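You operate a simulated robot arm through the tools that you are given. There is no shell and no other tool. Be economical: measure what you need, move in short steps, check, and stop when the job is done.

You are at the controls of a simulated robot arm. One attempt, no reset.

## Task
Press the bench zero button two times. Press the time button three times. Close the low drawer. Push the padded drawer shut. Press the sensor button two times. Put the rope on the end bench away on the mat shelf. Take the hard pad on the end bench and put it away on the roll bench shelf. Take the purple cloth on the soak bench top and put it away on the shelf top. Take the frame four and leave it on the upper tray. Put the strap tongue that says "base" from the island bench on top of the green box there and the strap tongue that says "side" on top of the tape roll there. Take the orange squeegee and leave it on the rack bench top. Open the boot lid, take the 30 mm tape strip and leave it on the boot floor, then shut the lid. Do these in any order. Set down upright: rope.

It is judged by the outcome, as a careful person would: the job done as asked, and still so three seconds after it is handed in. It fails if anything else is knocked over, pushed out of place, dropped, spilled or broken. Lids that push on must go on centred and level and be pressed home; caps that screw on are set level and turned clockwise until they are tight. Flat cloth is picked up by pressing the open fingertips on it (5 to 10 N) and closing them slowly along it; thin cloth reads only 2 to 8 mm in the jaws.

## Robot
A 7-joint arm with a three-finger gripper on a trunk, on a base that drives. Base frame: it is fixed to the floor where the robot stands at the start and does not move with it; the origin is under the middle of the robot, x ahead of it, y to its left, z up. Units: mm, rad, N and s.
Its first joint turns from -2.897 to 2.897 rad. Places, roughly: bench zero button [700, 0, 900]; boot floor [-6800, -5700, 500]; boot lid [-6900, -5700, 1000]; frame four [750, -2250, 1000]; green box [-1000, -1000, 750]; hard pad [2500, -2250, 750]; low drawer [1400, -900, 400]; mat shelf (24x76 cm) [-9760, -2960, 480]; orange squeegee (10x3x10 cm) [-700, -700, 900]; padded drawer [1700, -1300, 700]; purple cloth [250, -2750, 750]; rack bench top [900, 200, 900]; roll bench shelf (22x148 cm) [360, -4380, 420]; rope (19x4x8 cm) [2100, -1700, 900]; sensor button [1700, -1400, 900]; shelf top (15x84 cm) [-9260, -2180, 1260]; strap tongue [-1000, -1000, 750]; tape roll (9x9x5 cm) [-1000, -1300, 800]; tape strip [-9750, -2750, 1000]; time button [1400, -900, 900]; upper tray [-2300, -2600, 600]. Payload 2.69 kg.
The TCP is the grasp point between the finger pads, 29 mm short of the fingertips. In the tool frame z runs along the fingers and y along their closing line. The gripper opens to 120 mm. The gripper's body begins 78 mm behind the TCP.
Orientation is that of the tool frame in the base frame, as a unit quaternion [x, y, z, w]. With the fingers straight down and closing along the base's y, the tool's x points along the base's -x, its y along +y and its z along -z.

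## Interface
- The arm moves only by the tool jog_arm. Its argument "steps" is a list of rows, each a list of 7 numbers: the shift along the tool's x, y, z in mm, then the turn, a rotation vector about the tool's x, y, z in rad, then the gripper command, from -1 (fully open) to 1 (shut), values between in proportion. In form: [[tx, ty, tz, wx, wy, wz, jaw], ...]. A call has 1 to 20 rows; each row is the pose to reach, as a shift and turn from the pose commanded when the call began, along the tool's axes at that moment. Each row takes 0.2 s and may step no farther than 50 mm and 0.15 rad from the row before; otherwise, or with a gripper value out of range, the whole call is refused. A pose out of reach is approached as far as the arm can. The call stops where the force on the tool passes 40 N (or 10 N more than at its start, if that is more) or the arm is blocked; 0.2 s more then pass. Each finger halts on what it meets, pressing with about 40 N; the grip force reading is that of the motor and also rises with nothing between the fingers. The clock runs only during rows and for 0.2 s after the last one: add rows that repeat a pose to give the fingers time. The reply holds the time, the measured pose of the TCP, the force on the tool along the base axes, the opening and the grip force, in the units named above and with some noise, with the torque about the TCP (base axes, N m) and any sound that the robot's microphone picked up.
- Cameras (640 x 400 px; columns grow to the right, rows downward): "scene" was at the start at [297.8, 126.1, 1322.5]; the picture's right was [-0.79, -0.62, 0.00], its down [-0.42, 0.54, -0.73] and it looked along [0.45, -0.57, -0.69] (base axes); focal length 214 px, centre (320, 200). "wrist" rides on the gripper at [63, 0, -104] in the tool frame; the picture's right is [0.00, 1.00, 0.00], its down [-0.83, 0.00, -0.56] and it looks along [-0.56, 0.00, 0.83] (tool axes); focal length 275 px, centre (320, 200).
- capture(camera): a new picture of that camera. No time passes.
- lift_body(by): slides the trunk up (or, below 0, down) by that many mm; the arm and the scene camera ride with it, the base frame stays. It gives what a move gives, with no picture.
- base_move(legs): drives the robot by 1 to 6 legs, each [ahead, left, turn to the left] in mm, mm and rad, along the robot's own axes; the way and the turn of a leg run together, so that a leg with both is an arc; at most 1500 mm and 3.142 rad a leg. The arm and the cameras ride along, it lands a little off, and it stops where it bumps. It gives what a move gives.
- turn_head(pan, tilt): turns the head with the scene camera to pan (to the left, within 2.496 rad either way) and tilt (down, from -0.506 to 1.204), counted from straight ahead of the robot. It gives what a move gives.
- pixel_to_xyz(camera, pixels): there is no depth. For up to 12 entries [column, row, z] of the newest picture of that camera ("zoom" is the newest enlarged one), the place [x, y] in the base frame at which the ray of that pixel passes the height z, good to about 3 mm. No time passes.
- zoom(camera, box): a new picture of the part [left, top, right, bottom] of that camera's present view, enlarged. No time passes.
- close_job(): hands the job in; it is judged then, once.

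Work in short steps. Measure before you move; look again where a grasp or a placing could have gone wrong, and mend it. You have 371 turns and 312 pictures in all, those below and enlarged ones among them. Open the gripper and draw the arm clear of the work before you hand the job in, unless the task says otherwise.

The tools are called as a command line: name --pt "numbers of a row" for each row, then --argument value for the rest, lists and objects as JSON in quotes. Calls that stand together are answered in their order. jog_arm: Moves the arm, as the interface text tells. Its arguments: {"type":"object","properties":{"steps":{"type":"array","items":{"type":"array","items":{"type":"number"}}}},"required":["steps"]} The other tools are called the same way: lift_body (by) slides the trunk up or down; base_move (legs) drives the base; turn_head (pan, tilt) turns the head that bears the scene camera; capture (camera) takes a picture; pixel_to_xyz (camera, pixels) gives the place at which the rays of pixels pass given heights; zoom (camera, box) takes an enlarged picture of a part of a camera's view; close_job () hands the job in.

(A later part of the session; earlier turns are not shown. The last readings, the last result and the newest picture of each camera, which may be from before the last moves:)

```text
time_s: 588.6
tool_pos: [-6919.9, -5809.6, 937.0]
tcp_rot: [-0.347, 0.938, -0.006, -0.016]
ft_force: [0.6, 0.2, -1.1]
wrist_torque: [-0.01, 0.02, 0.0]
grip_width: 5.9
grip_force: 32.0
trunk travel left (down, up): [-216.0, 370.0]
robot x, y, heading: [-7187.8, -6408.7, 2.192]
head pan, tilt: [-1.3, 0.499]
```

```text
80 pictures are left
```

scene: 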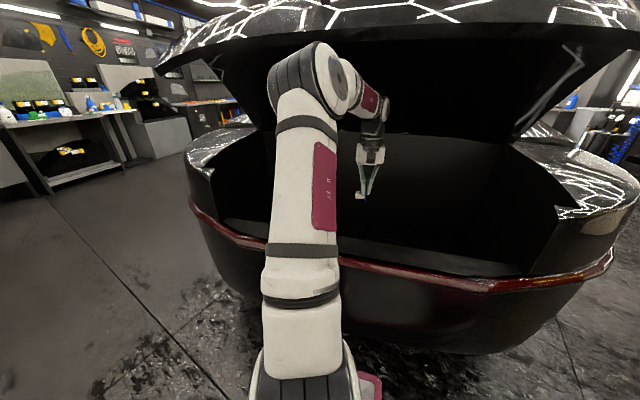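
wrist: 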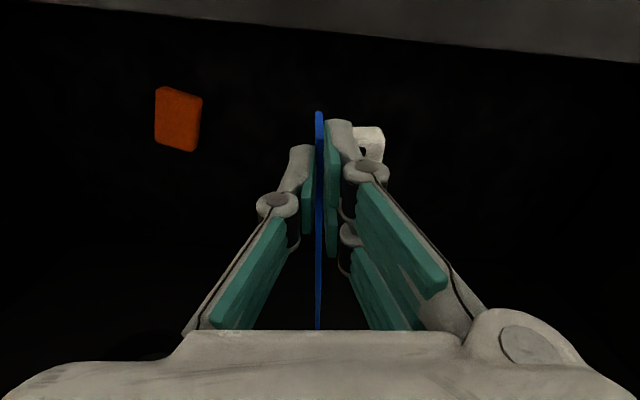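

The strip hangs inside the boot, clear of lid and sill. I lower the trunk 200 mm, then the arm gradually to the floor.

lift_body --by -200

jog_arm --pt "0 0 35 0 0 0 1" --pt "0 0 70 0 0 0 1" --pt "0 0 105 0 0 0 1" --pt "0 0 130 0 0 0 1" --pt "0 0 145 0 0 0 1"

capture --camera "wrist"

```text
time_s: 590.8
tool_pos: [-6919.8, -5813.2, 739.5]
tcp_rot: [-0.346, 0.938, -0.006, -0.015]
ft_force: [0.0, 0.3, -0.3]
wrist_torque: [-0.01, 0.03, -0.01]
grip_width: 5.8
grip_force: 32.2
trunk travel left (down, up): [-16.0, 570.0]
robot x, y, heading: [-7183.5, -6408.1, 2.191]
head pan, tilt: [-1.3, 0.499]
```

```text
time_s: 591.5
tool_pos: [-6922.7, -5812.9, 659.3]
tcp_rot: [-0.345, 0.938, -0.005, -0.014]
ft_force: [-0.6, -1.2, 10.4]
wrist_torque: [-0.32, 0.61, 0.03]
grip_width: 5.9
grip_force: 32.6
trunk travel left (down, up): [-16.0, 570.0]
robot x, y, heading: [-7181.9, -6408.8, 2.189]
head pan, tilt: [-1.3, 0.499]
stopped in row 3: the force on the tool passed its limit at 69 N (the readings are from after the stop); the commanded pose is now the measured one
```

```text
79 pictures are left
```

wrist: 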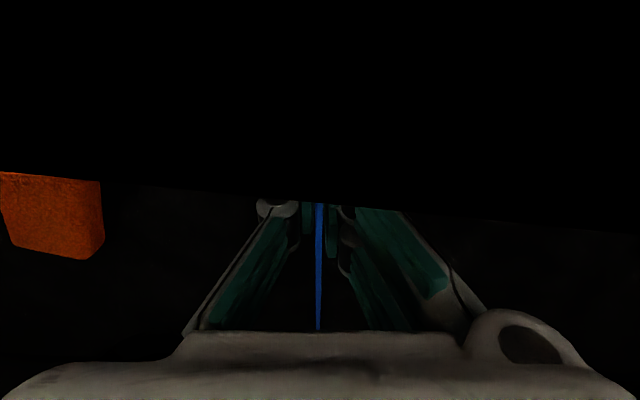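

Contact ~68 mm on the robot side of the tool: the wrist camera has met the sill. I rise 40 mm, go 85 mm deeper, and lower again carefully.

jog_arm --pt "0 0 -40 0 0 0 1" --pt "-43 0 -40 0 0 0 1" --pt "-85 0 -40 0 0 0 1" --pt "-85 0 -10 0 0 0 1" --pt "-85 0 10 0 0 0 1" --pt "-85 0 25 0 0 0 1" --pt "-85 0 40 0 0 0 1"

capture --camera "wrist"

```text
time_s: 593.1
tool_pos: [-6859.9, -5758.0, 617.7]
tcp_rot: [-0.346, 0.938, -0.005, -0.014]
ft_force: [-2.3, -1.6, 4.8]
wrist_torque: [0.55, -0.68, -0.02]
grip_width: 5.8
grip_force: 32.5
trunk travel left (down, up): [-16.0, 570.0]
robot x, y, heading: [-7182.4, -6409.7, 2.193]
head pan, tilt: [-1.3, 0.499]
```

```text
78 pictures are left
```

wrist: 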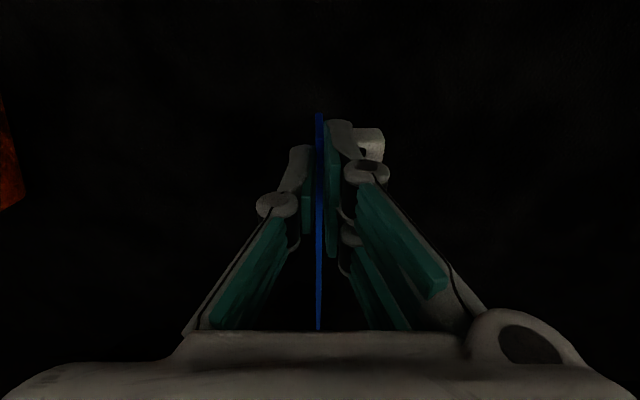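

The far end of the strip (it hangs inclined) is touching the floor. I lower on slowly so it pivots level in the grip.

jog_arm --pt "0 0 8 0 0 0 1" --pt "0 0 16 0 0 0 1" --pt "0 0 24 0 0 0 1" --pt "0 0 32 0 0 0 1" --pt "0 0 40 0 0 0 1" --pt "0 0 46 0 0 0 1" --pt "0 0 52 0 0 0 1"

capture --camera "wrist"

```text
time_s: 594.5
tool_pos: [-6858.2, -5759.5, 580.2]
tcp_rot: [-0.348, 0.938, -0.004, -0.013]
ft_force: [-4.8, -3.9, 11.6]
wrist_torque: [-0.32, 0.33, -0.06]
grip_width: 5.9
grip_force: 32.4
trunk travel left (down, up): [-16.0, 570.0]
robot x, y, heading: [-7185.5, -6411.4, 2.192]
head pan, tilt: [-1.3, 0.499]
stopped in row 6: the force on the tool passed its limit at 46 N (the readings are from after the stop); the commanded pose is now the measured one
```

```text
77 pictures are left
```

wrist: 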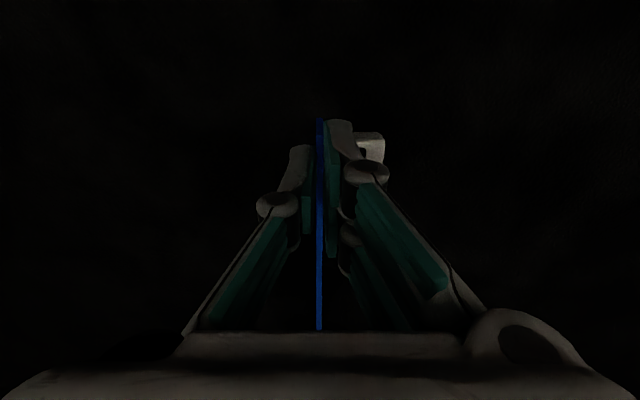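

Now it rests near both ends. I open gently and lift straight up.

jog_arm --pt "0 0 -1 0 0 0 0.8" --pt "0 0 -1 0 0 0 0.6" --pt "0 0 -1 0 0 0 0.4" --pt "0 0 -1 0 0 0 0.2" --pt "0 0 -1 0 0 0 0.2" --pt "0 0 -30 0 0 0 0.2" --pt "0 0 -75 0 0 0 0.2" --pt "0 0 -120 0 0 0 0.2" --pt "0 0 -165 0 0 0 0.2"

capture --camera "wrist"

```text
time_s: 596.5
tool_pos: [-6854.2, -5756.1, 742.5]
tcp_rot: [-0.347, 0.938, -0.005, -0.014]
ft_force: [-0.2, 0.5, -0.3]
wrist_torque: [0.0, 0.01, 0.02]
grip_width: 47.9
grip_force: 0.0
trunk travel left (down, up): [-16.0, 570.0]
robot x, y, heading: [-7183.5, -6404.9, 2.19]
head pan, tilt: [-1.3, 0.499]
```

```text
76 pictures are left
```

wrist: 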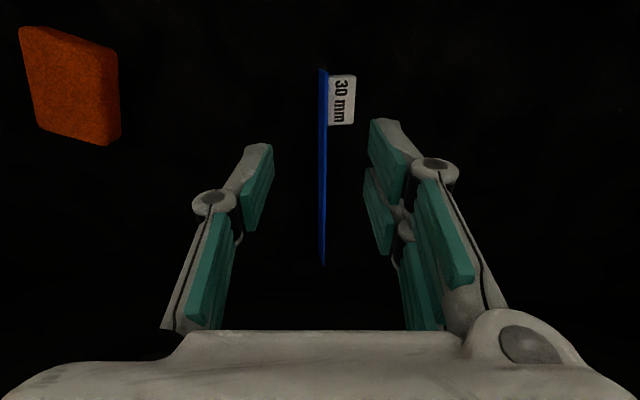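

The strip stands on its edge, label up, on the boot floor. I rise moderately, withdraw from under the lid, and then raise the trunk.

lift_body --by 110

jog_arm --pt "45 0 0 0 0 0 0.2" --pt "90 0 0 0 0 0 0.2" --pt "135 0 0 0 0 0 0.2" --pt "180 0 0 0 0 0 0.2" --pt "225 0 0 0 0 0 0.2" --pt "270 0 0 0 0 0 0.15" --pt "315 10 0 0 0 0 0.15"

lift_body --by 360

base_move --legs '[[-197, 34, 0.003]]'

```text
time_s: 597.9
tool_pos: [-6856.0, -5755.7, 853.2]
tcp_rot: [-0.347, 0.938, -0.006, -0.013]
ft_force: [-0.8, 0.5, -0.8]
wrist_torque: [0.01, 0.01, 0.0]
grip_width: 48.2
grip_force: 0.1
trunk travel left (down, up): [-126.0, 460.0]
robot x, y, heading: [-7184.8, -6409.8, 2.198]
head pan, tilt: [-1.3, 0.499]
```

```text
time_s: 599.5
tool_pos: [-7102.2, -5955.6, 860.1]
tcp_rot: [-0.348, 0.938, -0.004, -0.013]
ft_force: [-0.3, 0.3, 0.5]
wrist_torque: [0.01, 0.01, 0.01]
grip_width: 51.0
grip_force: 0.2
trunk travel left (down, up): [-126.0, 460.0]
robot x, y, heading: [-7184.5, -6408.8, 2.196]
head pan, tilt: [-1.3, 0.499]
```

```text
time_s: 603.0
tool_pos: [-7101.5, -5953.1, 1221.1]
tcp_rot: [-0.347, 0.938, -0.005, -0.014]
ft_force: [-1.0, 0.3, -0.3]
wrist_torque: [0.02, -0.02, 0.04]
grip_width: 51.0
grip_force: 0.0
trunk travel left (down, up): [-486.0, 100.0]
robot x, y, heading: [-7185.2, -6410.5, 2.199]
head pan, tilt: [-1.3, 0.499]
```

```text
time_s: 604.6
tool_pos: [-7014.3, -6134.1, 1220.8]
tcp_rot: [-0.347, 0.938, -0.005, -0.013]
ft_force: [0.6, 0.0, -0.7]
wrist_torque: [0.0, -0.02, 0.01]
grip_width: 51.0
grip_force: 0.1
trunk travel left (down, up): [-486.0, 100.0]
robot x, y, heading: [-7097.4, -6588.1, 2.191]
head pan, tilt: [-1.3, 0.499]
```

Now to shut the lid I regrasp its bar (now at e≈-9128, z≈1420). I raise the trunk and bring the gripper above it with the earlier release orientation.

lift_body --by 95

jog_arm --pt "0 0 -48 0.005 -0.007 -0.143 0.15" --pt "0 0 -96 0.011 -0.014 -0.286 0.15" --pt "0 0 -144 0.016 -0.021 -0.429 0.15" --pt "0 0 -189 0.022 -0.028 -0.572 0.15" --pt "-28 36 -189 0.027 -0.036 -0.715 0.15" --pt "-55 71 -189 0.032 -0.043 -0.858 0.15" --pt "-83 107 -189 0.038 -0.05 -1.0 0.15" --pt "-111 142 -189 0.043 -0.057 -1.144 0.15" --pt "-138 178 -189 0.049 -0.064 -1.287 0.15" --pt "-166 213 -189 0.054 -0.071 -1.43 0.15" --pt "-166 213 -189 0.054 -0.071 -1.43 0.15"

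capture --camera "wrist"

```text
time_s: 605.9
tool_pos: [-7016.6, -6133.6, 1316.6]
tcp_rot: [-0.346, 0.938, -0.005, -0.013]
ft_force: [0.1, -0.2, 0.1]
wrist_torque: [0.0, 0.01, 0.01]
grip_width: 51.0
grip_force: 0.0
trunk travel left (down, up): [-581.0, 5.0]
robot x, y, heading: [-7100.6, -6589.1, 2.194]
head pan, tilt: [-1.3, 0.499]
```

```text
time_s: 608.3
tool_pos: [-7039.7, -5917.3, 1485.0]
tcp_rot: [0.876, -0.481, 0.007, -0.026]
ft_force: [0.5, 1.3, -0.7]
wrist_torque: [-0.1, 0.06, 0.02]
grip_width: 51.2
grip_force: 0.1
out of reach, approached as far as the arm can: row 9, 10, 11
trunk travel left (down, up): [-581.0, 5.0]
robot x, y, heading: [-7095.8, -6587.3, 2.195]
head pan, tilt: [-1.3, 0.499]
```

```text
75 pictures are left
```

wrist: 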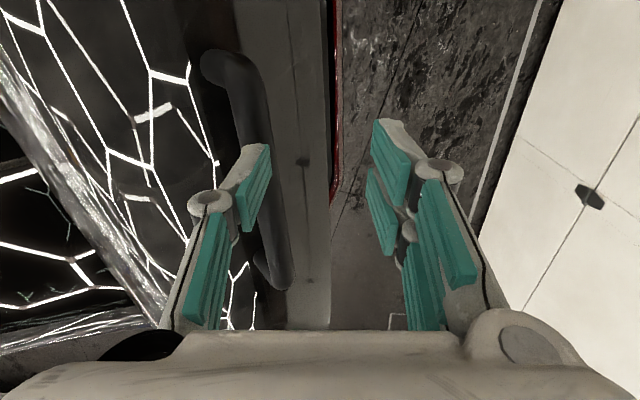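

The bar is 41 mm further in; I shift the base 41 mm toward the car, then lower onto the bar and close.

jog_arm --pt "0 0 0 0 0 0 0.15"

base_move --legs '[[0, -41, 0]]'

capture --camera "wrist"

```text
time_s: 608.7
tool_pos: [-7040.4, -5917.1, 1483.8]
tcp_rot: [0.876, -0.481, 0.007, -0.027]
ft_force: [-0.1, -0.7, 0.1]
wrist_torque: [0.0, -0.02, 0.0]
grip_width: 50.9
grip_force: 0.0
trunk travel left (down, up): [-581.0, 5.0]
robot x, y, heading: [-7098.8, -6590.3, 2.19]
head pan, tilt: [-1.3, 0.499]
```

```text
time_s: 609.5
tool_pos: [-7008.2, -5894.5, 1484.6]
tcp_rot: [0.877, -0.48, 0.006, -0.028]
ft_force: [-0.8, 0.2, -0.5]
wrist_torque: [0.02, -0.06, -0.01]
grip_width: 51.1
grip_force: 0.0
trunk travel left (down, up): [-581.0, 5.0]
robot x, y, heading: [-7070.8, -6561.6, 2.194]
head pan, tilt: [-1.3, 0.499]
```

```text
74 pictures are left
```

wrist: 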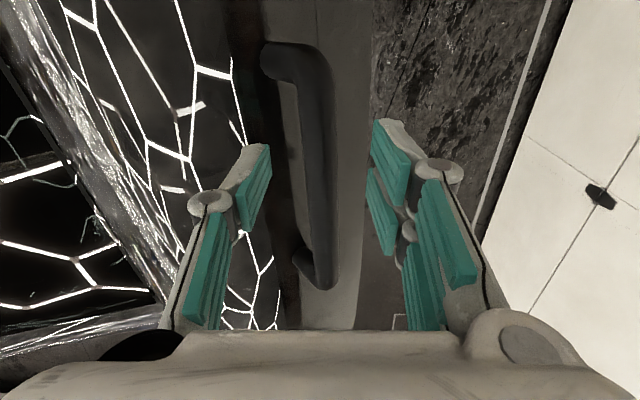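

The bar is now centred. I descend 60 mm and close on it.

jog_arm --pt "0 0 20 0 0 0 0.15" --pt "0 0 40 0 0 0 0.15" --pt "0 0 58 0 0 0 0.15" --pt "0 0 58 0 0 0 0.5" --pt "0 0 58 0 0 0 1" --pt "0 0 58 0 0 0 1"

```text
time_s: 611.0
tool_pos: [-7005.4, -5890.4, 1425.1]
tcp_rot: [0.877, -0.48, 0.006, -0.028]
ft_force: [3.8, 2.5, -0.4]
wrist_torque: [0.2, 0.08, 1.56]
grip_width: 21.9
grip_force: 45.1
trunk travel left (down, up): [-581.0, 5.0]
robot x, y, heading: [-7067.2, -6562.4, 2.194]
head pan, tilt: [-1.3, 0.499]
```

Gripped. I bring the lid down along the recorded arc, first to z≈1045.

jog_arm --pt "0 10 16 0.03 0 0 1" --pt "0 20 32 0.06 0 0 1" --pt "0 30.6 47.4 0.09 0 0 1" --pt "0 45 70 0.13 0 0 1" --pt "0 59.1 91.8 0.175 0 0 1" --pt "0 68 109 0.203 0 0 1" --pt "0 77 126 0.231 0 0 1" --pt "0 86 143.4 0.26 0 0 1" --pt "0 93 159 0.289 0 0 1" --pt "0 100 175 0.318 0 0 1" --pt "0 106.6 191.3 0.347 0 0 1" --pt "0 113 212 0.375 0 0 1" --pt "0 119.5 233 0.4 0 0 1" --pt "0 126 253.3 0.43 0 0 1" --pt "0 130 275 0.457 0 0 1" --pt "0 134 296 0.483 0 0 1" --pt "0 137.6 317.8 0.51 0 0 1" --pt "0 140 338 0.538 0 0 1" --pt "0 142 359 0.566 0 0 1" --pt "0 144 379.5 0.594 0 0 1"

```text
time_s: 615.1
tool_pos: [-7108.0, -5956.2, 1038.9]
tcp_rot: [0.83, -0.458, 0.15, -0.281]
ft_force: [21.7, -15.8, -2.4]
wrist_torque: [-1.23, -1.02, 0.45]
grip_width: 21.5
grip_force: 45.2
trunk travel left (down, up): [-581.0, 5.0]
robot x, y, heading: [-7066.1, -6565.8, 2.193]
head pan, tilt: [-1.3, 0.499]
```

Good. I lower it the rest of the way home and press.

jog_arm --pt "0 11 16 0.04 0 0 1" --pt "0 23 32 0.08 0 0 1" --pt "0 34 48.2 0.115 0 0 1" --pt "0 44 66 0.153 0 0 1" --pt "0 55 84 0.19 0 0 1" --pt "0 65.3 101 0.23 0 0 1" --pt "0 74 119 0.26 0 0 1" --pt "0 83 137 0.29 0 0 1" --pt "0 91.4 155.3 0.316 0 0 1" --pt "0 95.5 162.3 0.32 0 0 1"

capture --camera "scene"

```text
time_s: 617.3
tool_pos: [-7091.7, -5939.6, 860.3]
tcp_rot: [0.773, -0.427, 0.225, -0.413]
ft_force: [-6.5, -12.3, 17.6]
wrist_torque: [-1.32, -1.07, 0.35]
grip_width: 21.2
grip_force: 44.7
trunk travel left (down, up): [-581.0, 5.0]
robot x, y, heading: [-7063.7, -6564.2, 2.192]
head pan, tilt: [-1.3, 0.499]
stopped in row 10: the force on the tool passed its limit at 48 N (the readings are from after the stop); the commanded pose is now the measured one
```

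```text
73 pictures are left
```

scene: 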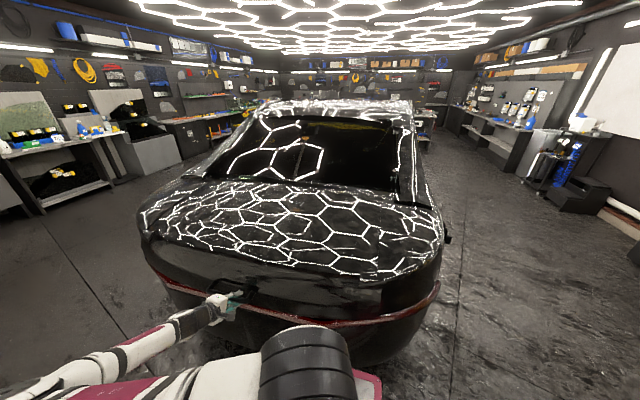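

Lid is back at its closed height (z 860). I release and withdraw along the tool axis, then check it stays shut.

jog_arm --pt "0 0 0 0 0 0 0.6" --pt "0 0 0 0 0 0 0.15" --pt "0 0 0 0 0 0 0.15" --pt "0 0 -30 0 0 0 0.15" --pt "0 0 -70 0 0 0 0.15" --pt "0 0 -110 0 0 0 0.15" --pt "0 0 -150 0 0 0 0.15"

capture --camera "scene"

```text
time_s: 618.9
tool_pos: [-7197.7, -6006.7, 942.5]
tcp_rot: [0.773, -0.429, 0.222, -0.412]
ft_force: [-0.9, 0.7, 0.4]
wrist_torque: [-0.03, 0.0, -0.02]
grip_width: 51.0
grip_force: 0.0
trunk travel left (down, up): [-581.0, 5.0]
robot x, y, heading: [-7065.5, -6565.8, 2.197]
head pan, tilt: [-1.3, 0.499]
```

```text
72 pictures are left
```

scene: 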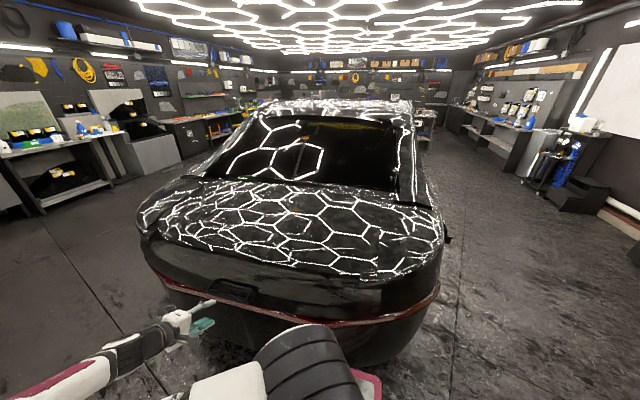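

Lid is shut with the strip inside. Next I head back to the island area: tool to travel pose, forward out of the gap, then turn right.

jog_arm --pt "-28 -6 -37 -0.119 0 0 0.15" --pt "-56 -12 -74 -0.238 0 0 0.15" --pt "-84 -17 -112 -0.356 0 0 0.15" --pt "-112 -23 -149 -0.475 0 0 0.15" --pt "-141 -29 -186 -0.594 0 0 0.15" --pt "-169 -35 -223 -0.713 0 0 0.15" --pt "-197 -40 -261 -0.831 0 0 0.15" --pt "-225 -46 -298 -0.95 0 0 0.15"

base_move --legs '[[1400, 0, 0], [1400, 0, 0], [640, -350, 0], [0, 0, -0.78], [0, 0, -0.79]]'

```text
time_s: 620.7
tool_pos: [-7504.0, -5935.8, 1151.4]
tcp_rot: [0.876, -0.482, 0.001, -0.013]
ft_force: [0.1, 0.2, 0.1]
wrist_torque: [0.01, -0.01, 0.02]
grip_width: 51.0
grip_force: 0.1
trunk travel left (down, up): [-581.0, 5.0]
robot x, y, heading: [-7064.3, -6560.1, 2.196]
head pan, tilt: [-1.3, 0.499]
```

```text
time_s: 642.2
tool_pos: [-8213.6, -3105.6, 1151.1]
tcp_rot: [-0.281, 0.96, -0.01, 0.009]
ft_force: [0.9, 0.3, 0.2]
wrist_torque: [-0.01, -0.02, 0.0]
grip_width: 51.2
grip_force: 0.0
trunk travel left (down, up): [-581.0, 5.0]
robot x, y, heading: [-8837.6, -3546.0, 0.627]
head pan, tilt: [-1.3, 0.499]
```

Clear route as before: I drive 7000 mm along the wall passage and turn left to face the wall, ready to back into the corridor.

base_move --legs '[[1450, 0, 0], [1450, 0, 0], [1450, 0, 0], [1450, 0, 0], [1200, 0, 0]]'

base_move --legs '[[-10, 0, 0.78], [0, 0, 0.79]]'

turn_head --pan -2.3 --tilt 0.6

capture --camera "scene"

```text
time_s: 675.6
tool_pos: [-2570.5, 1076.1, 1151.2]
tcp_rot: [-0.287, 0.958, -0.01, 0.009]
ft_force: [-0.2, 0.4, -0.7]
wrist_torque: [0.01, -0.04, 0.0]
grip_width: 50.9
grip_force: 0.1
trunk travel left (down, up): [-581.0, 5.0]
robot x, y, heading: [-3184.4, 624.0, 0.639]
head pan, tilt: [-1.3, 0.499]
```

```text
time_s: 680.0
tool_pos: [-3631.7, 1247.0, 1152.3]
tcp_rot: [0.875, -0.483, 0.001, -0.014]
ft_force: [0.1, -0.3, -0.5]
wrist_torque: [0.02, 0.04, -0.01]
grip_width: 51.0
grip_force: 0.1
trunk travel left (down, up): [-581.0, 5.0]
robot x, y, heading: [-3196.8, 618.0, 2.188]
head pan, tilt: [-1.3, 0.499]
```

```text
time_s: 681.3
tool_pos: [-3631.2, 1245.9, 1151.2]
tcp_rot: [0.875, -0.483, 0.0, -0.013]
ft_force: [-0.9, 0.0, -0.2]
wrist_torque: [0.01, 0.02, -0.01]
grip_width: 51.2
grip_force: 0.0
trunk travel left (down, up): [-581.0, 5.0]
robot x, y, heading: [-3193.0, 613.4, 2.19]
head pan, tilt: [-2.3, 0.6]
```

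```text
71 pictures are left
```

scene: 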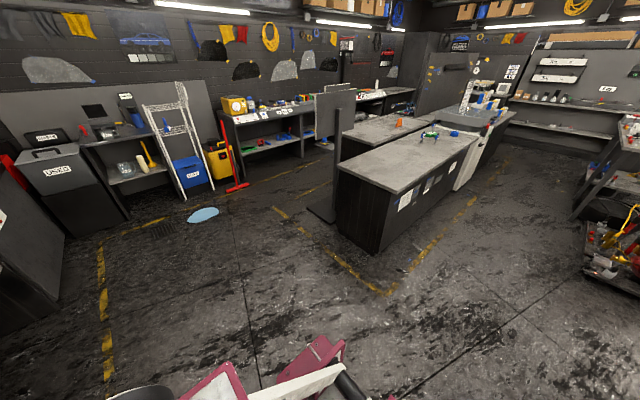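

Overview is good: straps stand on the near island bench (425,133), squeegee beyond (395,120). I back 2850 mm into the corridor and shift 190 mm toward the bench.

base_move --legs '[[-1450, 0, 0.005], [-1420, 0, 0], [0, -190, 0]]'

turn_head --pan -1.3 --tilt 0.7

capture --camera "scene"

zoom --camera "scene" --box '[220, 100, 480, 260]'

```text
time_s: 696.5
tool_pos: [-1803.5, -1019.2, 1150.9]
tcp_rot: [0.872, -0.49, 0.0, -0.014]
ft_force: [0.0, 0.4, -0.9]
wrist_torque: [-0.03, 0.01, -0.01]
grip_width: 50.7
grip_force: 0.0
trunk travel left (down, up): [-581.0, 5.0]
robot x, y, heading: [-1371.3, -1651.3, 2.178]
head pan, tilt: [-2.3, 0.6]
```

```text
time_s: 697.8
tool_pos: [-1802.6, -1019.7, 1151.5]
tcp_rot: [0.872, -0.489, 0.001, -0.015]
ft_force: [0.1, 0.6, 0.4]
wrist_torque: [0.03, -0.02, 0.03]
grip_width: 51.1
grip_force: 0.2
trunk travel left (down, up): [-581.0, 5.0]
robot x, y, heading: [-1372.3, -1655.4, 2.176]
head pan, tilt: [-1.3, 0.7]
```

```text
70 pictures are left
```

scene: 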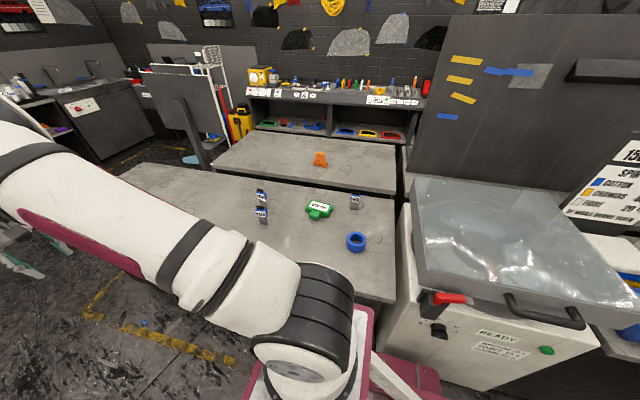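

```text
2.46 times, centred on (350, 180) of scene
```

zoom: 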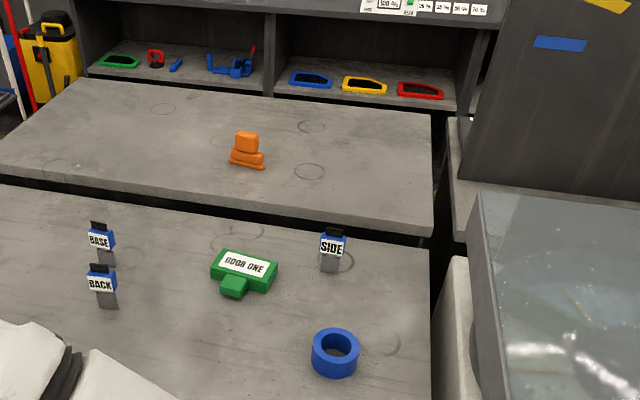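

Tongues BASE, BACK, SIDE, the green box "DOOR ONE" and the tape roll are all visible. I get their approximate positions.

pixel_to_xyz --camera "scene" --pixels '[[260.6, 198, 800], [260.6, 198, 850], [261.5, 215, 800], [319.5, 206.5, 800], [319.5, 206.5, 850], [355.3, 199.5, 800], [355.3, 199.5, 850], [356, 239, 800], [356, 239, 850], [320, 160, 850], [395, 300, 800]]'

```text
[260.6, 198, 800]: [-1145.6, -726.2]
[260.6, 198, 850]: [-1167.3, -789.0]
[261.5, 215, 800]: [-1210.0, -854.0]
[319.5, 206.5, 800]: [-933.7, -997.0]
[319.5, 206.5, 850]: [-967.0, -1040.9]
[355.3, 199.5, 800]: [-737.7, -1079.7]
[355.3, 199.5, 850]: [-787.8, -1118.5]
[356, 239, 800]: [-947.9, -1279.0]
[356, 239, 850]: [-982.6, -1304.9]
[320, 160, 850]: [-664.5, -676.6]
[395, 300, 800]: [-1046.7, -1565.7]
```

I swing the arm to the right over the bench and lower the trunk 150 mm for a wrist view.

jog_arm --pt "0.5 -46.9 0 0 0 0.1 0.15" --pt "5.8 -93.4 0 0 0 0.2 0.15" --pt "15.6 -139.2 0 0 0 0.3 0.15" --pt "30 -183.8 0 0 0 0.4 0.15" --pt "48.7 -226.8 0 0 0 0.5 0.15" --pt "71.7 -267.6 0 0 0 0.6 0.15" --pt "98.6 -306 0 0 0 0.7 0.15" --pt "129.2 -341.5 0 0 0 0.8 0.15" --pt "163.1 -373.7 0 0 0 0.9 0.15" --pt "200.2 -402.4 0 0 0 1.0 0.15" --pt "239.9 -427.3 0 0 0 1.1 0.15" --pt "281.9 -448 0 0 0 1.2 0.15" --pt "325.8 -464.5 0 0 0 1.3 0.15" --pt "371 -476.5 0 0 0 1.4 0.15" --pt "417.3 -484 0 0 0 1.5 0.15"

lift_body --by -100

capture --camera "wrist"

```text
time_s: 701.0
tool_pos: [-1172.6, -1122.6, 1158.4]
tcp_rot: [-0.304, 0.953, 0.009, 0.011]
ft_force: [-1.2, 0.1, -0.3]
wrist_torque: [-0.04, -0.05, -0.04]
grip_width: 51.0
grip_force: 0.0
trunk travel left (down, up): [-581.0, 5.0]
robot x, y, heading: [-1375.6, -1651.9, 2.181]
head pan, tilt: [-1.3, 0.7]
```

```text
time_s: 702.3
tool_pos: [-1172.3, -1123.7, 1057.5]
tcp_rot: [-0.304, 0.952, 0.009, 0.01]
ft_force: [0.4, 0.4, 0.4]
wrist_torque: [0.03, 0.01, -0.03]
grip_width: 51.1
grip_force: 0.0
trunk travel left (down, up): [-481.0, 105.0]
robot x, y, heading: [-1376.4, -1656.0, 2.179]
head pan, tilt: [-1.3, 0.7]
```

```text
68 pictures are left
```

wrist: 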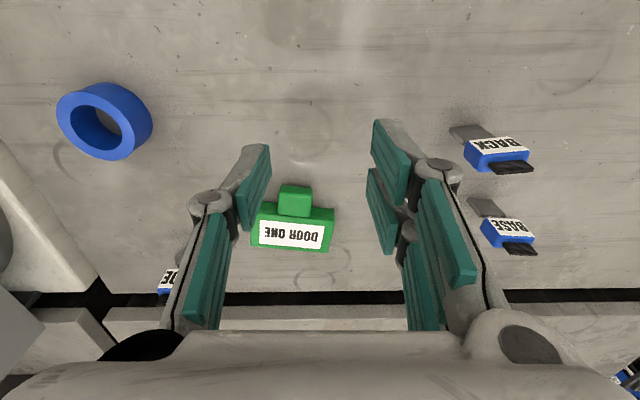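

I triangulate box, BASE, SIDE and roll heights by comparing with the scene rays.

pixel_to_xyz --camera "wrist" --pixels '[[291, 235, 800], [291, 235, 850], [507, 233, 800], [507, 233, 850], [507, 233, 880], [496, 150, 850], [105, 118, 800], [105, 118, 850], [167, 281, 850], [167, 281, 800]]'

```text
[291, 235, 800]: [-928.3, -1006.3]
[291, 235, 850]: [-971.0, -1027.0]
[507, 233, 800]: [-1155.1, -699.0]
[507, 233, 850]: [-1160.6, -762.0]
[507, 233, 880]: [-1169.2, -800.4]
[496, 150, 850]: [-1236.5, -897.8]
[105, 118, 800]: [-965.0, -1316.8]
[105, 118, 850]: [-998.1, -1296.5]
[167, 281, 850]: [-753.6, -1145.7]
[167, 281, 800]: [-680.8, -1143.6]
```

Bench z≈790, green box top ≈820 at (-946,-1015), roll top ≈840 at (-985,-1300). I drive 300 mm forward to reach BASE, lower the trunk and look close.

base_move --legs '[[290, -40, 0.012]]'

jog_arm --pt "-45 0 10 0 0 0 -0.2" --pt "-90 0 20 0 0 0 -0.2" --pt "-130 -10 40 0 0 0 -0.2" --pt "-170 -20 60 0 0 0 -0.2"

capture --camera "wrist"

zoom --camera "wrist" --box '[240, 40, 440, 200]'

```text
time_s: 704.3
tool_pos: [-1313.5, -859.2, 1058.7]
tcp_rot: [-0.311, 0.95, 0.009, 0.011]
ft_force: [0.6, 0.3, 1.4]
wrist_torque: [0.01, 0.0, -0.01]
grip_width: 51.1
grip_force: 0.1
trunk travel left (down, up): [-481.0, 105.0]
robot x, y, heading: [-1509.9, -1391.1, 2.19]
head pan, tilt: [-1.3, 0.7]
```

```text
time_s: 705.3
tool_pos: [-1163.3, -773.1, 1003.6]
tcp_rot: [-0.31, 0.951, 0.009, 0.01]
ft_force: [-1.4, 0.0, 0.6]
wrist_torque: [-0.03, -0.05, 0.02]
grip_width: 71.8
grip_force: 0.1
trunk travel left (down, up): [-481.0, 105.0]
robot x, y, heading: [-1508.9, -1396.3, 2.192]
head pan, tilt: [-1.3, 0.7]
```

```text
67 pictures are left
```

wrist: 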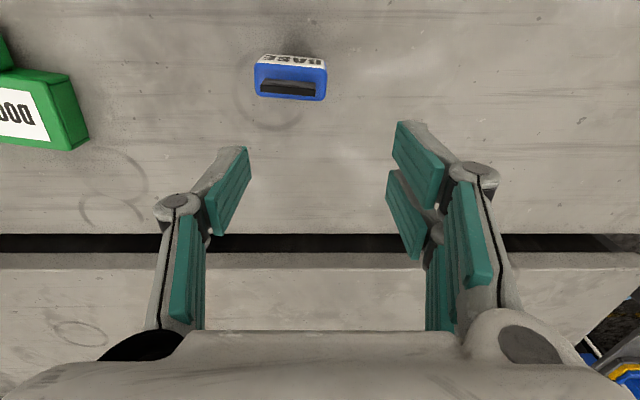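

```text
2.50 times, centred on (340, 120) of wrist
```

zoom: 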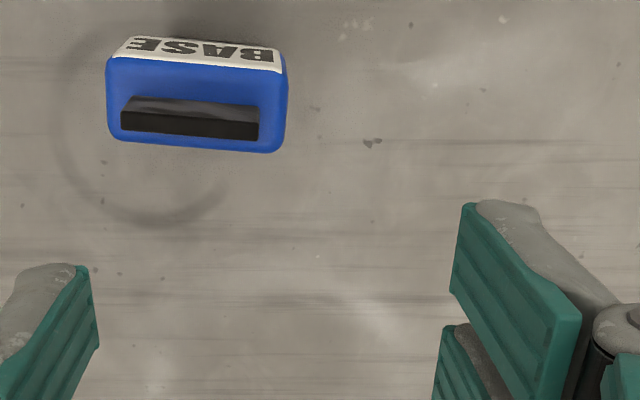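

BASE seen from straight above: cap ≈65×31 mm at (290,81). I triangulate its top height.

pixel_to_xyz --camera "wrist" --pixels '[[290, 81, 830], [290, 81, 850], [290, 81, 870], [290, 70, 840]]'

pixel_to_xyz --camera "scene" --pixels '[[260.6, 194, 830], [260.6, 194, 850], [260.6, 194, 870], [355.5, 196, 830], [355.5, 196, 850], [355.5, 196, 870]]'

```text
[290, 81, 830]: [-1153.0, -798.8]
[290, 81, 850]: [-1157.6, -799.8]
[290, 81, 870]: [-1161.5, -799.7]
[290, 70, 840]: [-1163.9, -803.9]
```

```text
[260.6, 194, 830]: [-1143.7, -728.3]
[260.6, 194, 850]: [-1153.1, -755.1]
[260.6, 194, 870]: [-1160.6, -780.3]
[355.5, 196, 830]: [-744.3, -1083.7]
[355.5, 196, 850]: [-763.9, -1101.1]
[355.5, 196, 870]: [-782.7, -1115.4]
```

Cap top z≈884, centre (-1160,-800). I centre, descend with jaws at 90 mm, and close on the cap.

jog_arm --pt "13.5 -23.6 20 0 0 0 -0.5" --pt "13.5 -23.6 60 0 0 0 -0.5" --pt "13.5 -23.6 95 0 0 0 -0.5" --pt "13.5 -23.6 113 0 0 0 -0.5" --pt "13.5 -23.6 116 0 0 0 -0.1" --pt "13.5 -23.6 116 0 0 0 0.3" --pt "13.5 -23.6 116 0 0 0 1" --pt "13.5 -23.6 116 0 0 0 1"

capture --camera "wrist"

```text
time_s: 707.1
tool_pos: [-1158.6, -798.1, 885.9]
tcp_rot: [-0.311, 0.95, 0.009, 0.011]
ft_force: [0.3, 0.6, 0.9]
wrist_torque: [0.01, -0.03, 0.0]
grip_width: 51.1
grip_force: 39.8
trunk travel left (down, up): [-481.0, 105.0]
robot x, y, heading: [-1505.0, -1392.7, 2.193]
head pan, tilt: [-1.3, 0.7]
```

```text
65 pictures are left
```

wrist: 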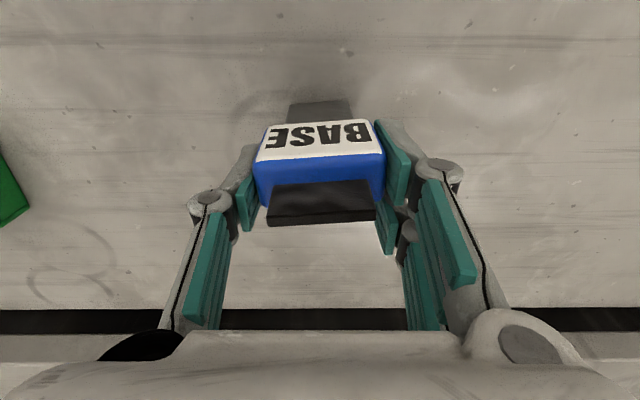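

BASE held (51 mm). I lift it 90 mm, back the base 300 mm so it comes over the green box, and check.

jog_arm --pt "0 0 -20 0 0 0 1" --pt "0 0 -60 0 0 0 1" --pt "0 0 -100 0 0 0 1"

base_move --legs '[[-302, 0, 0]]'

capture --camera "wrist"

pixel_to_xyz --camera "wrist" --pixels '[[320, 200, 820], [250, 200, 820], [400, 200, 820], [320, 240, 820]]'

```text
time_s: 707.9
tool_pos: [-1160.1, -799.7, 984.5]
tcp_rot: [-0.31, 0.951, 0.009, 0.011]
ft_force: [0.2, -1.0, -2.0]
wrist_torque: [-0.03, -0.03, 0.0]
grip_width: 50.7
grip_force: 39.3
trunk travel left (down, up): [-481.0, 105.0]
robot x, y, heading: [-1505.4, -1391.5, 2.189]
head pan, tilt: [-1.3, 0.7]
```

```text
time_s: 710.0
tool_pos: [-979.2, -1053.7, 984.0]
tcp_rot: [-0.308, 0.951, 0.008, 0.011]
ft_force: [-0.4, -0.3, -0.3]
wrist_torque: [-0.01, 0.0, 0.01]
grip_width: 50.9
grip_force: 40.1
trunk travel left (down, up): [-481.0, 105.0]
robot x, y, heading: [-1330.5, -1645.2, 2.182]
head pan, tilt: [-1.3, 0.7]
```

```text
64 pictures are left
```

wrist: 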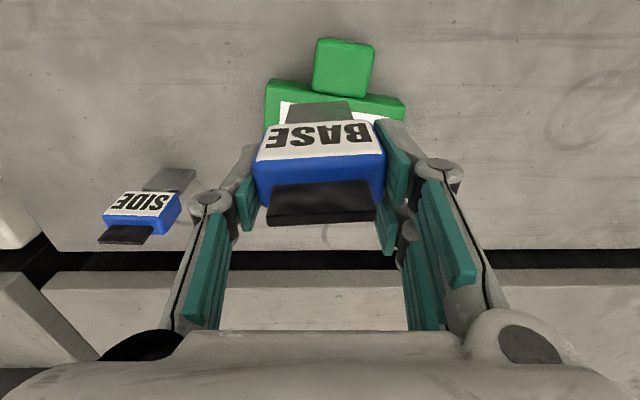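

```text
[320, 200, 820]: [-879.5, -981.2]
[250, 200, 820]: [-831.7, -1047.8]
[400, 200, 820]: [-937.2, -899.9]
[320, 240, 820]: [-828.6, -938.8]
```

Box centre is ~50 mm further and 13 mm sideways. I move over it and lower gently until contact.

jog_arm --pt "-25 6 0 0 0 0 1" --pt "-49.6 13 0 0 0 0 1" --pt "-49.6 13 30 0 0 0 1" --pt "-49.6 13 52 0 0 0 1"

capture --camera "wrist"

zoom --camera "scene" --box '[240, 140, 400, 260]'

```text
time_s: 711.0
tool_pos: [-946.0, -1013.5, 935.2]
tcp_rot: [-0.307, 0.952, 0.009, 0.011]
ft_force: [0.3, 1.3, 0.0]
wrist_torque: [0.0, 0.0, -0.01]
grip_width: 51.0
grip_force: 40.0
trunk travel left (down, up): [-481.0, 105.0]
robot x, y, heading: [-1331.2, -1644.4, 2.181]
head pan, tilt: [-1.3, 0.7]
```

```text
63 pictures are left
```

wrist: 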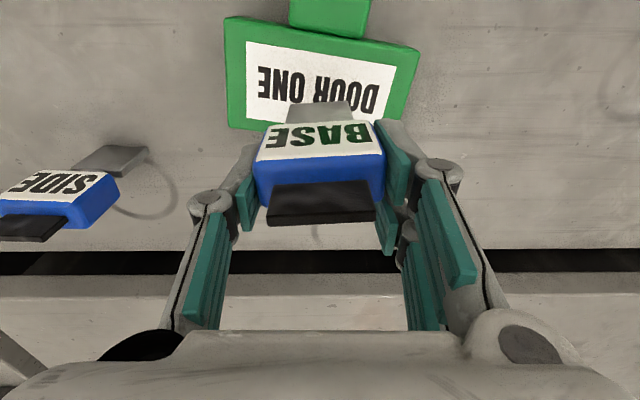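

```text
3.33 times, centred on (320, 200) of scene
```

zoom: 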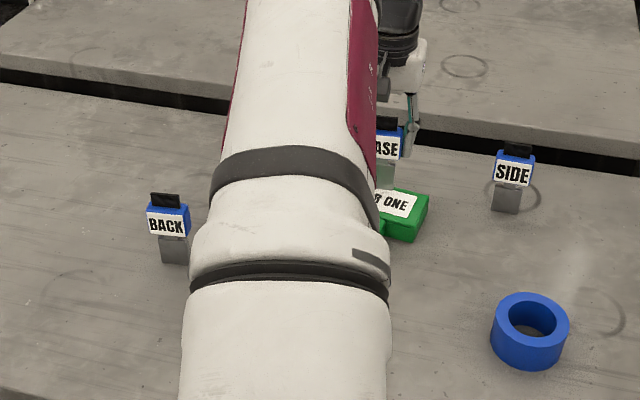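

The box centre is actually 28 mm nearer. I correct and lower until contact.

jog_arm --pt "14 0 0 0 0 0 1" --pt "28 1 0 0 0 0 1" --pt "28 1 6 0 0 0 1" --pt "28 1 11 0 0 0 1" --pt "28 1 14 0 0 0 1" --pt "28 1 17 0 0 0 1" --pt "28 1 20 0 0 0 1"

capture --camera "wrist"

```text
time_s: 712.6
tool_pos: [-967.6, -1027.7, 917.9]
tcp_rot: [-0.308, 0.951, 0.01, 0.015]
ft_force: [0.7, 0.8, 28.3]
wrist_torque: [-0.06, 0.15, 0.1]
grip_width: 51.3
grip_force: 39.9
trunk travel left (down, up): [-481.0, 105.0]
robot x, y, heading: [-1326.7, -1642.4, 2.181]
head pan, tilt: [-1.3, 0.7]
```

```text
61 pictures are left
```

wrist: 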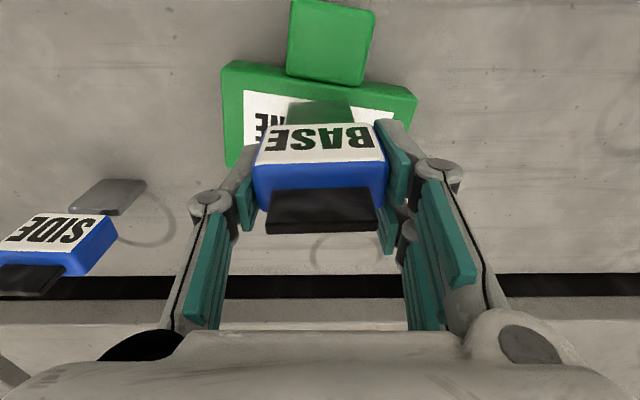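

Seated (28 N). I ease up 1 mm, open, and lift off.

jog_arm --pt "0 0 -1.5 0 0 0 1" --pt "0 0 -1.5 0 0 0 0.3" --pt "0 0 -1.5 0 0 0 -0.1" --pt "0 0 -1.5 0 0 0 -0.5" --pt "0 0 -1.5 0 0 0 -0.5" --pt "0 0 -40 0 0 0 -0.5" --pt "0 0 -85 0 0 0 -0.5"

capture --camera "wrist"

```text
time_s: 714.2
tool_pos: [-969.1, -1030.9, 998.3]
tcp_rot: [-0.307, 0.951, 0.009, 0.01]
ft_force: [0.6, -0.8, 0.5]
wrist_torque: [0.01, 0.02, 0.0]
grip_width: 89.9
grip_force: 0.0
trunk travel left (down, up): [-481.0, 105.0]
robot x, y, heading: [-1329.0, -1644.3, 2.179]
head pan, tilt: [-1.3, 0.7]
```

```text
60 pictures are left
```

wrist: 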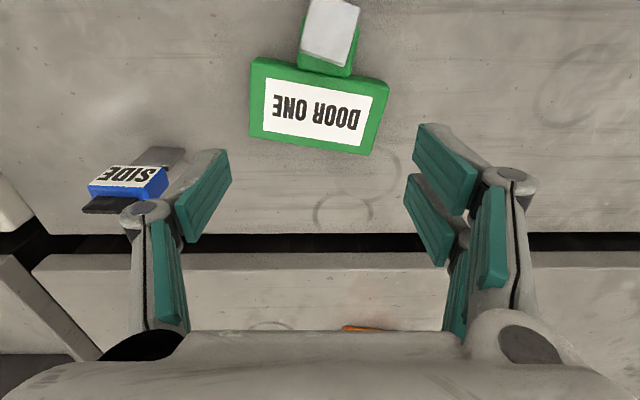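

BASE isn't standing where expected; something grey lies at the box's front. I look with the scene camera.

zoom --camera "scene" --box '[260, 150, 380, 250]'

jog_arm --pt "45 0 -20 0 0 0 -0.5" --pt "90 0 -40 0 0 0 -0.5" --pt "110 0 -60 0 0 0 -0.5"

zoom --camera "wrist" --box '[230, 60, 430, 220]'

```text
4.00 times, centred on (320, 200) of scene
```

zoom: 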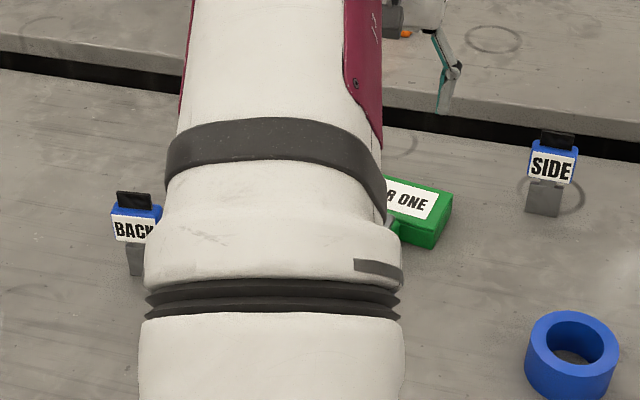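

```text
time_s: 715.0
tool_pos: [-1059.5, -1096.1, 1055.5]
tcp_rot: [-0.308, 0.951, 0.009, 0.011]
ft_force: [0.9, 0.1, -1.1]
wrist_torque: [0.01, 0.02, 0.0]
grip_width: 90.0
grip_force: 0.1
trunk travel left (down, up): [-481.0, 105.0]
robot x, y, heading: [-1332.2, -1643.5, 2.187]
head pan, tilt: [-1.3, 0.7]
```

```text
2.50 times, centred on (330, 140) of wrist
```

zoom: 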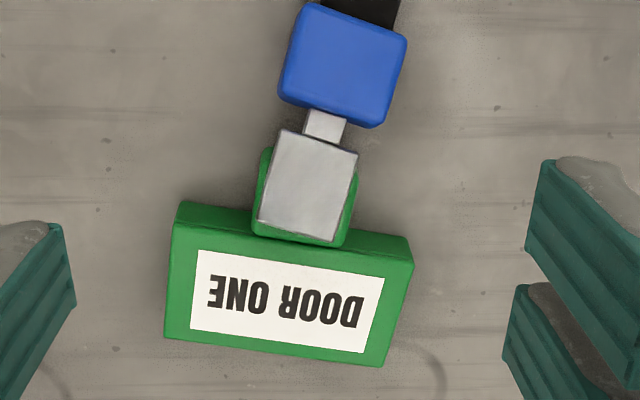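

BASE toppled toward me: its grey plate lies on the box's lug, cap on the bench. Lying flat on the box will be more stable, so I measure cap and box centres.

pixel_to_xyz --camera "zoom" --pixels '[[343, 65, 820], [310, 185, 825], [288, 295, 820], [180, 215, 820], [410, 255, 820], [170, 335, 820], [385, 365, 820], [345, 20, 815]]'

```text
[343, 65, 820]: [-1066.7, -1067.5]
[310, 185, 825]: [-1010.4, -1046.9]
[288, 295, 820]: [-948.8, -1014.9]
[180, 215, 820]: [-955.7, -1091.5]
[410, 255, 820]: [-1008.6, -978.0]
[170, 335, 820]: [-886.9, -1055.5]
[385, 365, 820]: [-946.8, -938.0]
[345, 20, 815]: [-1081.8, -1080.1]
```

Cap centre ≈ (-1067,-1067), tongue axis bearing 0.35; box centre (-949,-1016), 125×78 mm. I align and descend on the cap, then close.

jog_arm --pt "-4 9 40 0 0 0.1 -0.5" --pt "-8 18 85 0 0 0.2 -0.5" --pt "-10.9 27.3 130 0 0 0.28 -0.5" --pt "-10.9 27.3 170 0 0 0.28 -0.5" --pt "-10.9 27.3 205 0 0 0.28 -0.5" --pt "-10.9 27.3 228 0 0 0.28 -0.5" --pt "-10.9 27.3 229 0 0 0.28 0" --pt "-10.9 27.3 229 0 0 0.28 0.5" --pt "-10.9 27.3 229 0 0 0.28 1" --pt "-10.9 27.3 229 0 0 0.28 1"

capture --camera "wrist"

```text
time_s: 717.2
tool_pos: [-1062.2, -1063.0, 827.4]
tcp_rot: [-0.172, 0.985, 0.01, 0.012]
ft_force: [6.6, -10.5, 28.9]
wrist_torque: [-0.96, -0.09, 0.2]
grip_width: 50.8
grip_force: 40.1
trunk travel left (down, up): [-481.0, 105.0]
robot x, y, heading: [-1327.0, -1646.9, 2.184]
head pan, tilt: [-1.3, 0.7]
```

```text
57 pictures are left
```

wrist: 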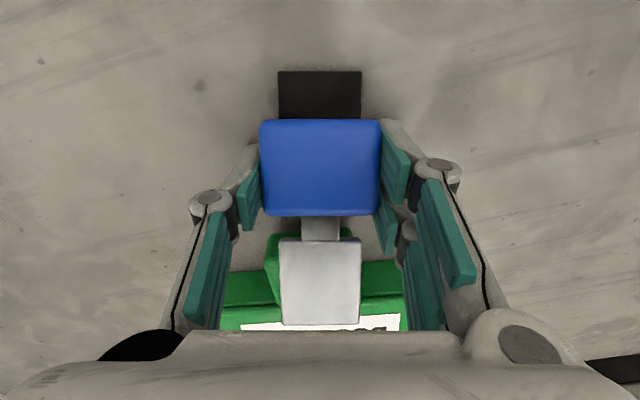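

Gripped. I lift it, carry it over the box (cap 20 mm short of the box centre) and lower to contact.

jog_arm --pt "0 0 -20 0 0 0 1" --pt "0 0 -60 0 0 0 1" --pt "-35 2 -75 0 0 0 1" --pt "-70 4 -75 0 0 0 1" --pt "-102 5.8 -75 0 0 0 1" --pt "-102 5.8 -50 0 0 0 1" --pt "-102 5.8 -42 0 0 0 1" --pt "-102 5.8 -37 0 0 0 1"

jog_arm --pt "0 0 2 0 0 0 1" --pt "0 0 4 0 0 0 1" --pt "0 0 6 0 0 0 1" --pt "0 0 8 0 0 0 1"

capture --camera "wrist"

```text
time_s: 719.0
tool_pos: [-969.8, -1023.6, 865.7]
tcp_rot: [-0.172, 0.985, 0.011, 0.009]
ft_force: [-0.9, 0.5, -1.4]
wrist_torque: [0.0, 0.02, 0.04]
grip_width: 51.0
grip_force: 39.9
trunk travel left (down, up): [-481.0, 105.0]
robot x, y, heading: [-1330.7, -1643.8, 2.182]
head pan, tilt: [-1.3, 0.7]
```

```text
time_s: 720.0
tool_pos: [-970.4, -1023.1, 862.1]
tcp_rot: [-0.173, 0.985, 0.012, 0.011]
ft_force: [-7.5, -4.0, 34.7]
wrist_torque: [-0.7, 0.58, -0.04]
grip_width: 50.6
grip_force: 40.0
trunk travel left (down, up): [-481.0, 105.0]
robot x, y, heading: [-1330.3, -1644.5, 2.189]
head pan, tilt: [-1.3, 0.7]
```

```text
56 pictures are left
```

wrist: 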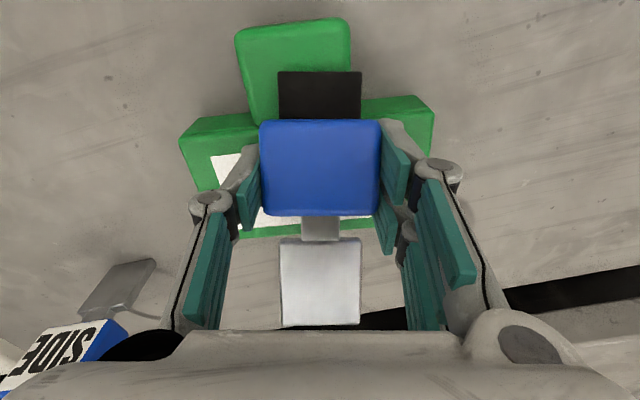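

Cap rests on the box but the metal plate overhangs the far side; I shift it 20 mm back toward me, re-seat, and release gently.

jog_arm --pt "0 0 -8 0 0 0 1" --pt "10 0 -10 0 0 0 1" --pt "20 0 -10 0 0 0 1" --pt "20 0 -5 0 0 0 1" --pt "20 0 -2 0 0 0 1" --pt "20 0 0 0 0 0 1"

jog_arm --pt "0 0 0 0 0 0 0.7" --pt "0 0 0 0 0 0 0.3" --pt "0 0 0 0 0 0 -0.1" --pt "0 0 0 0 0 0 -0.1" --pt "0 0 -30 0 0 0 -0.1" --pt "0 0 -75 0 0 0 -0.1" --pt "20 0 -115 0 0 0 -0.1"

capture --camera "wrist"

```text
time_s: 721.4
tool_pos: [-989.9, -1029.9, 861.3]
tcp_rot: [-0.172, 0.985, 0.011, 0.011]
ft_force: [-11.7, -7.2, 42.6]
wrist_torque: [-1.3, 0.19, -0.32]
grip_width: 50.4
grip_force: 39.6
trunk travel left (down, up): [-481.0, 105.0]
robot x, y, heading: [-1325.0, -1645.3, 2.184]
head pan, tilt: [-1.3, 0.7]
```

```text
time_s: 722.0
tool_pos: [-987.1, -1028.2, 862.4]
tcp_rot: [-0.172, 0.985, 0.012, 0.012]
ft_force: [-2.0, -1.9, 17.2]
wrist_torque: [-0.61, -0.14, -0.13]
grip_width: 50.7
grip_force: 39.7
trunk travel left (down, up): [-481.0, 105.0]
robot x, y, heading: [-1330.4, -1647.5, 2.187]
head pan, tilt: [-1.3, 0.7]
stopped in row 2: the force on the tool passed its limit at 55 N (the readings are from after the stop); the commanded pose is now the measured one
```

```text
55 pictures are left
```

wrist: 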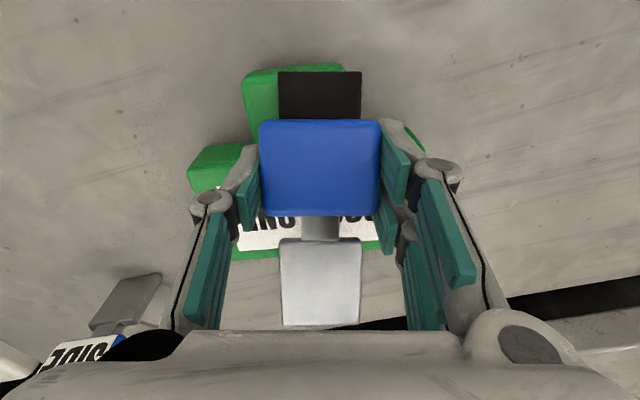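

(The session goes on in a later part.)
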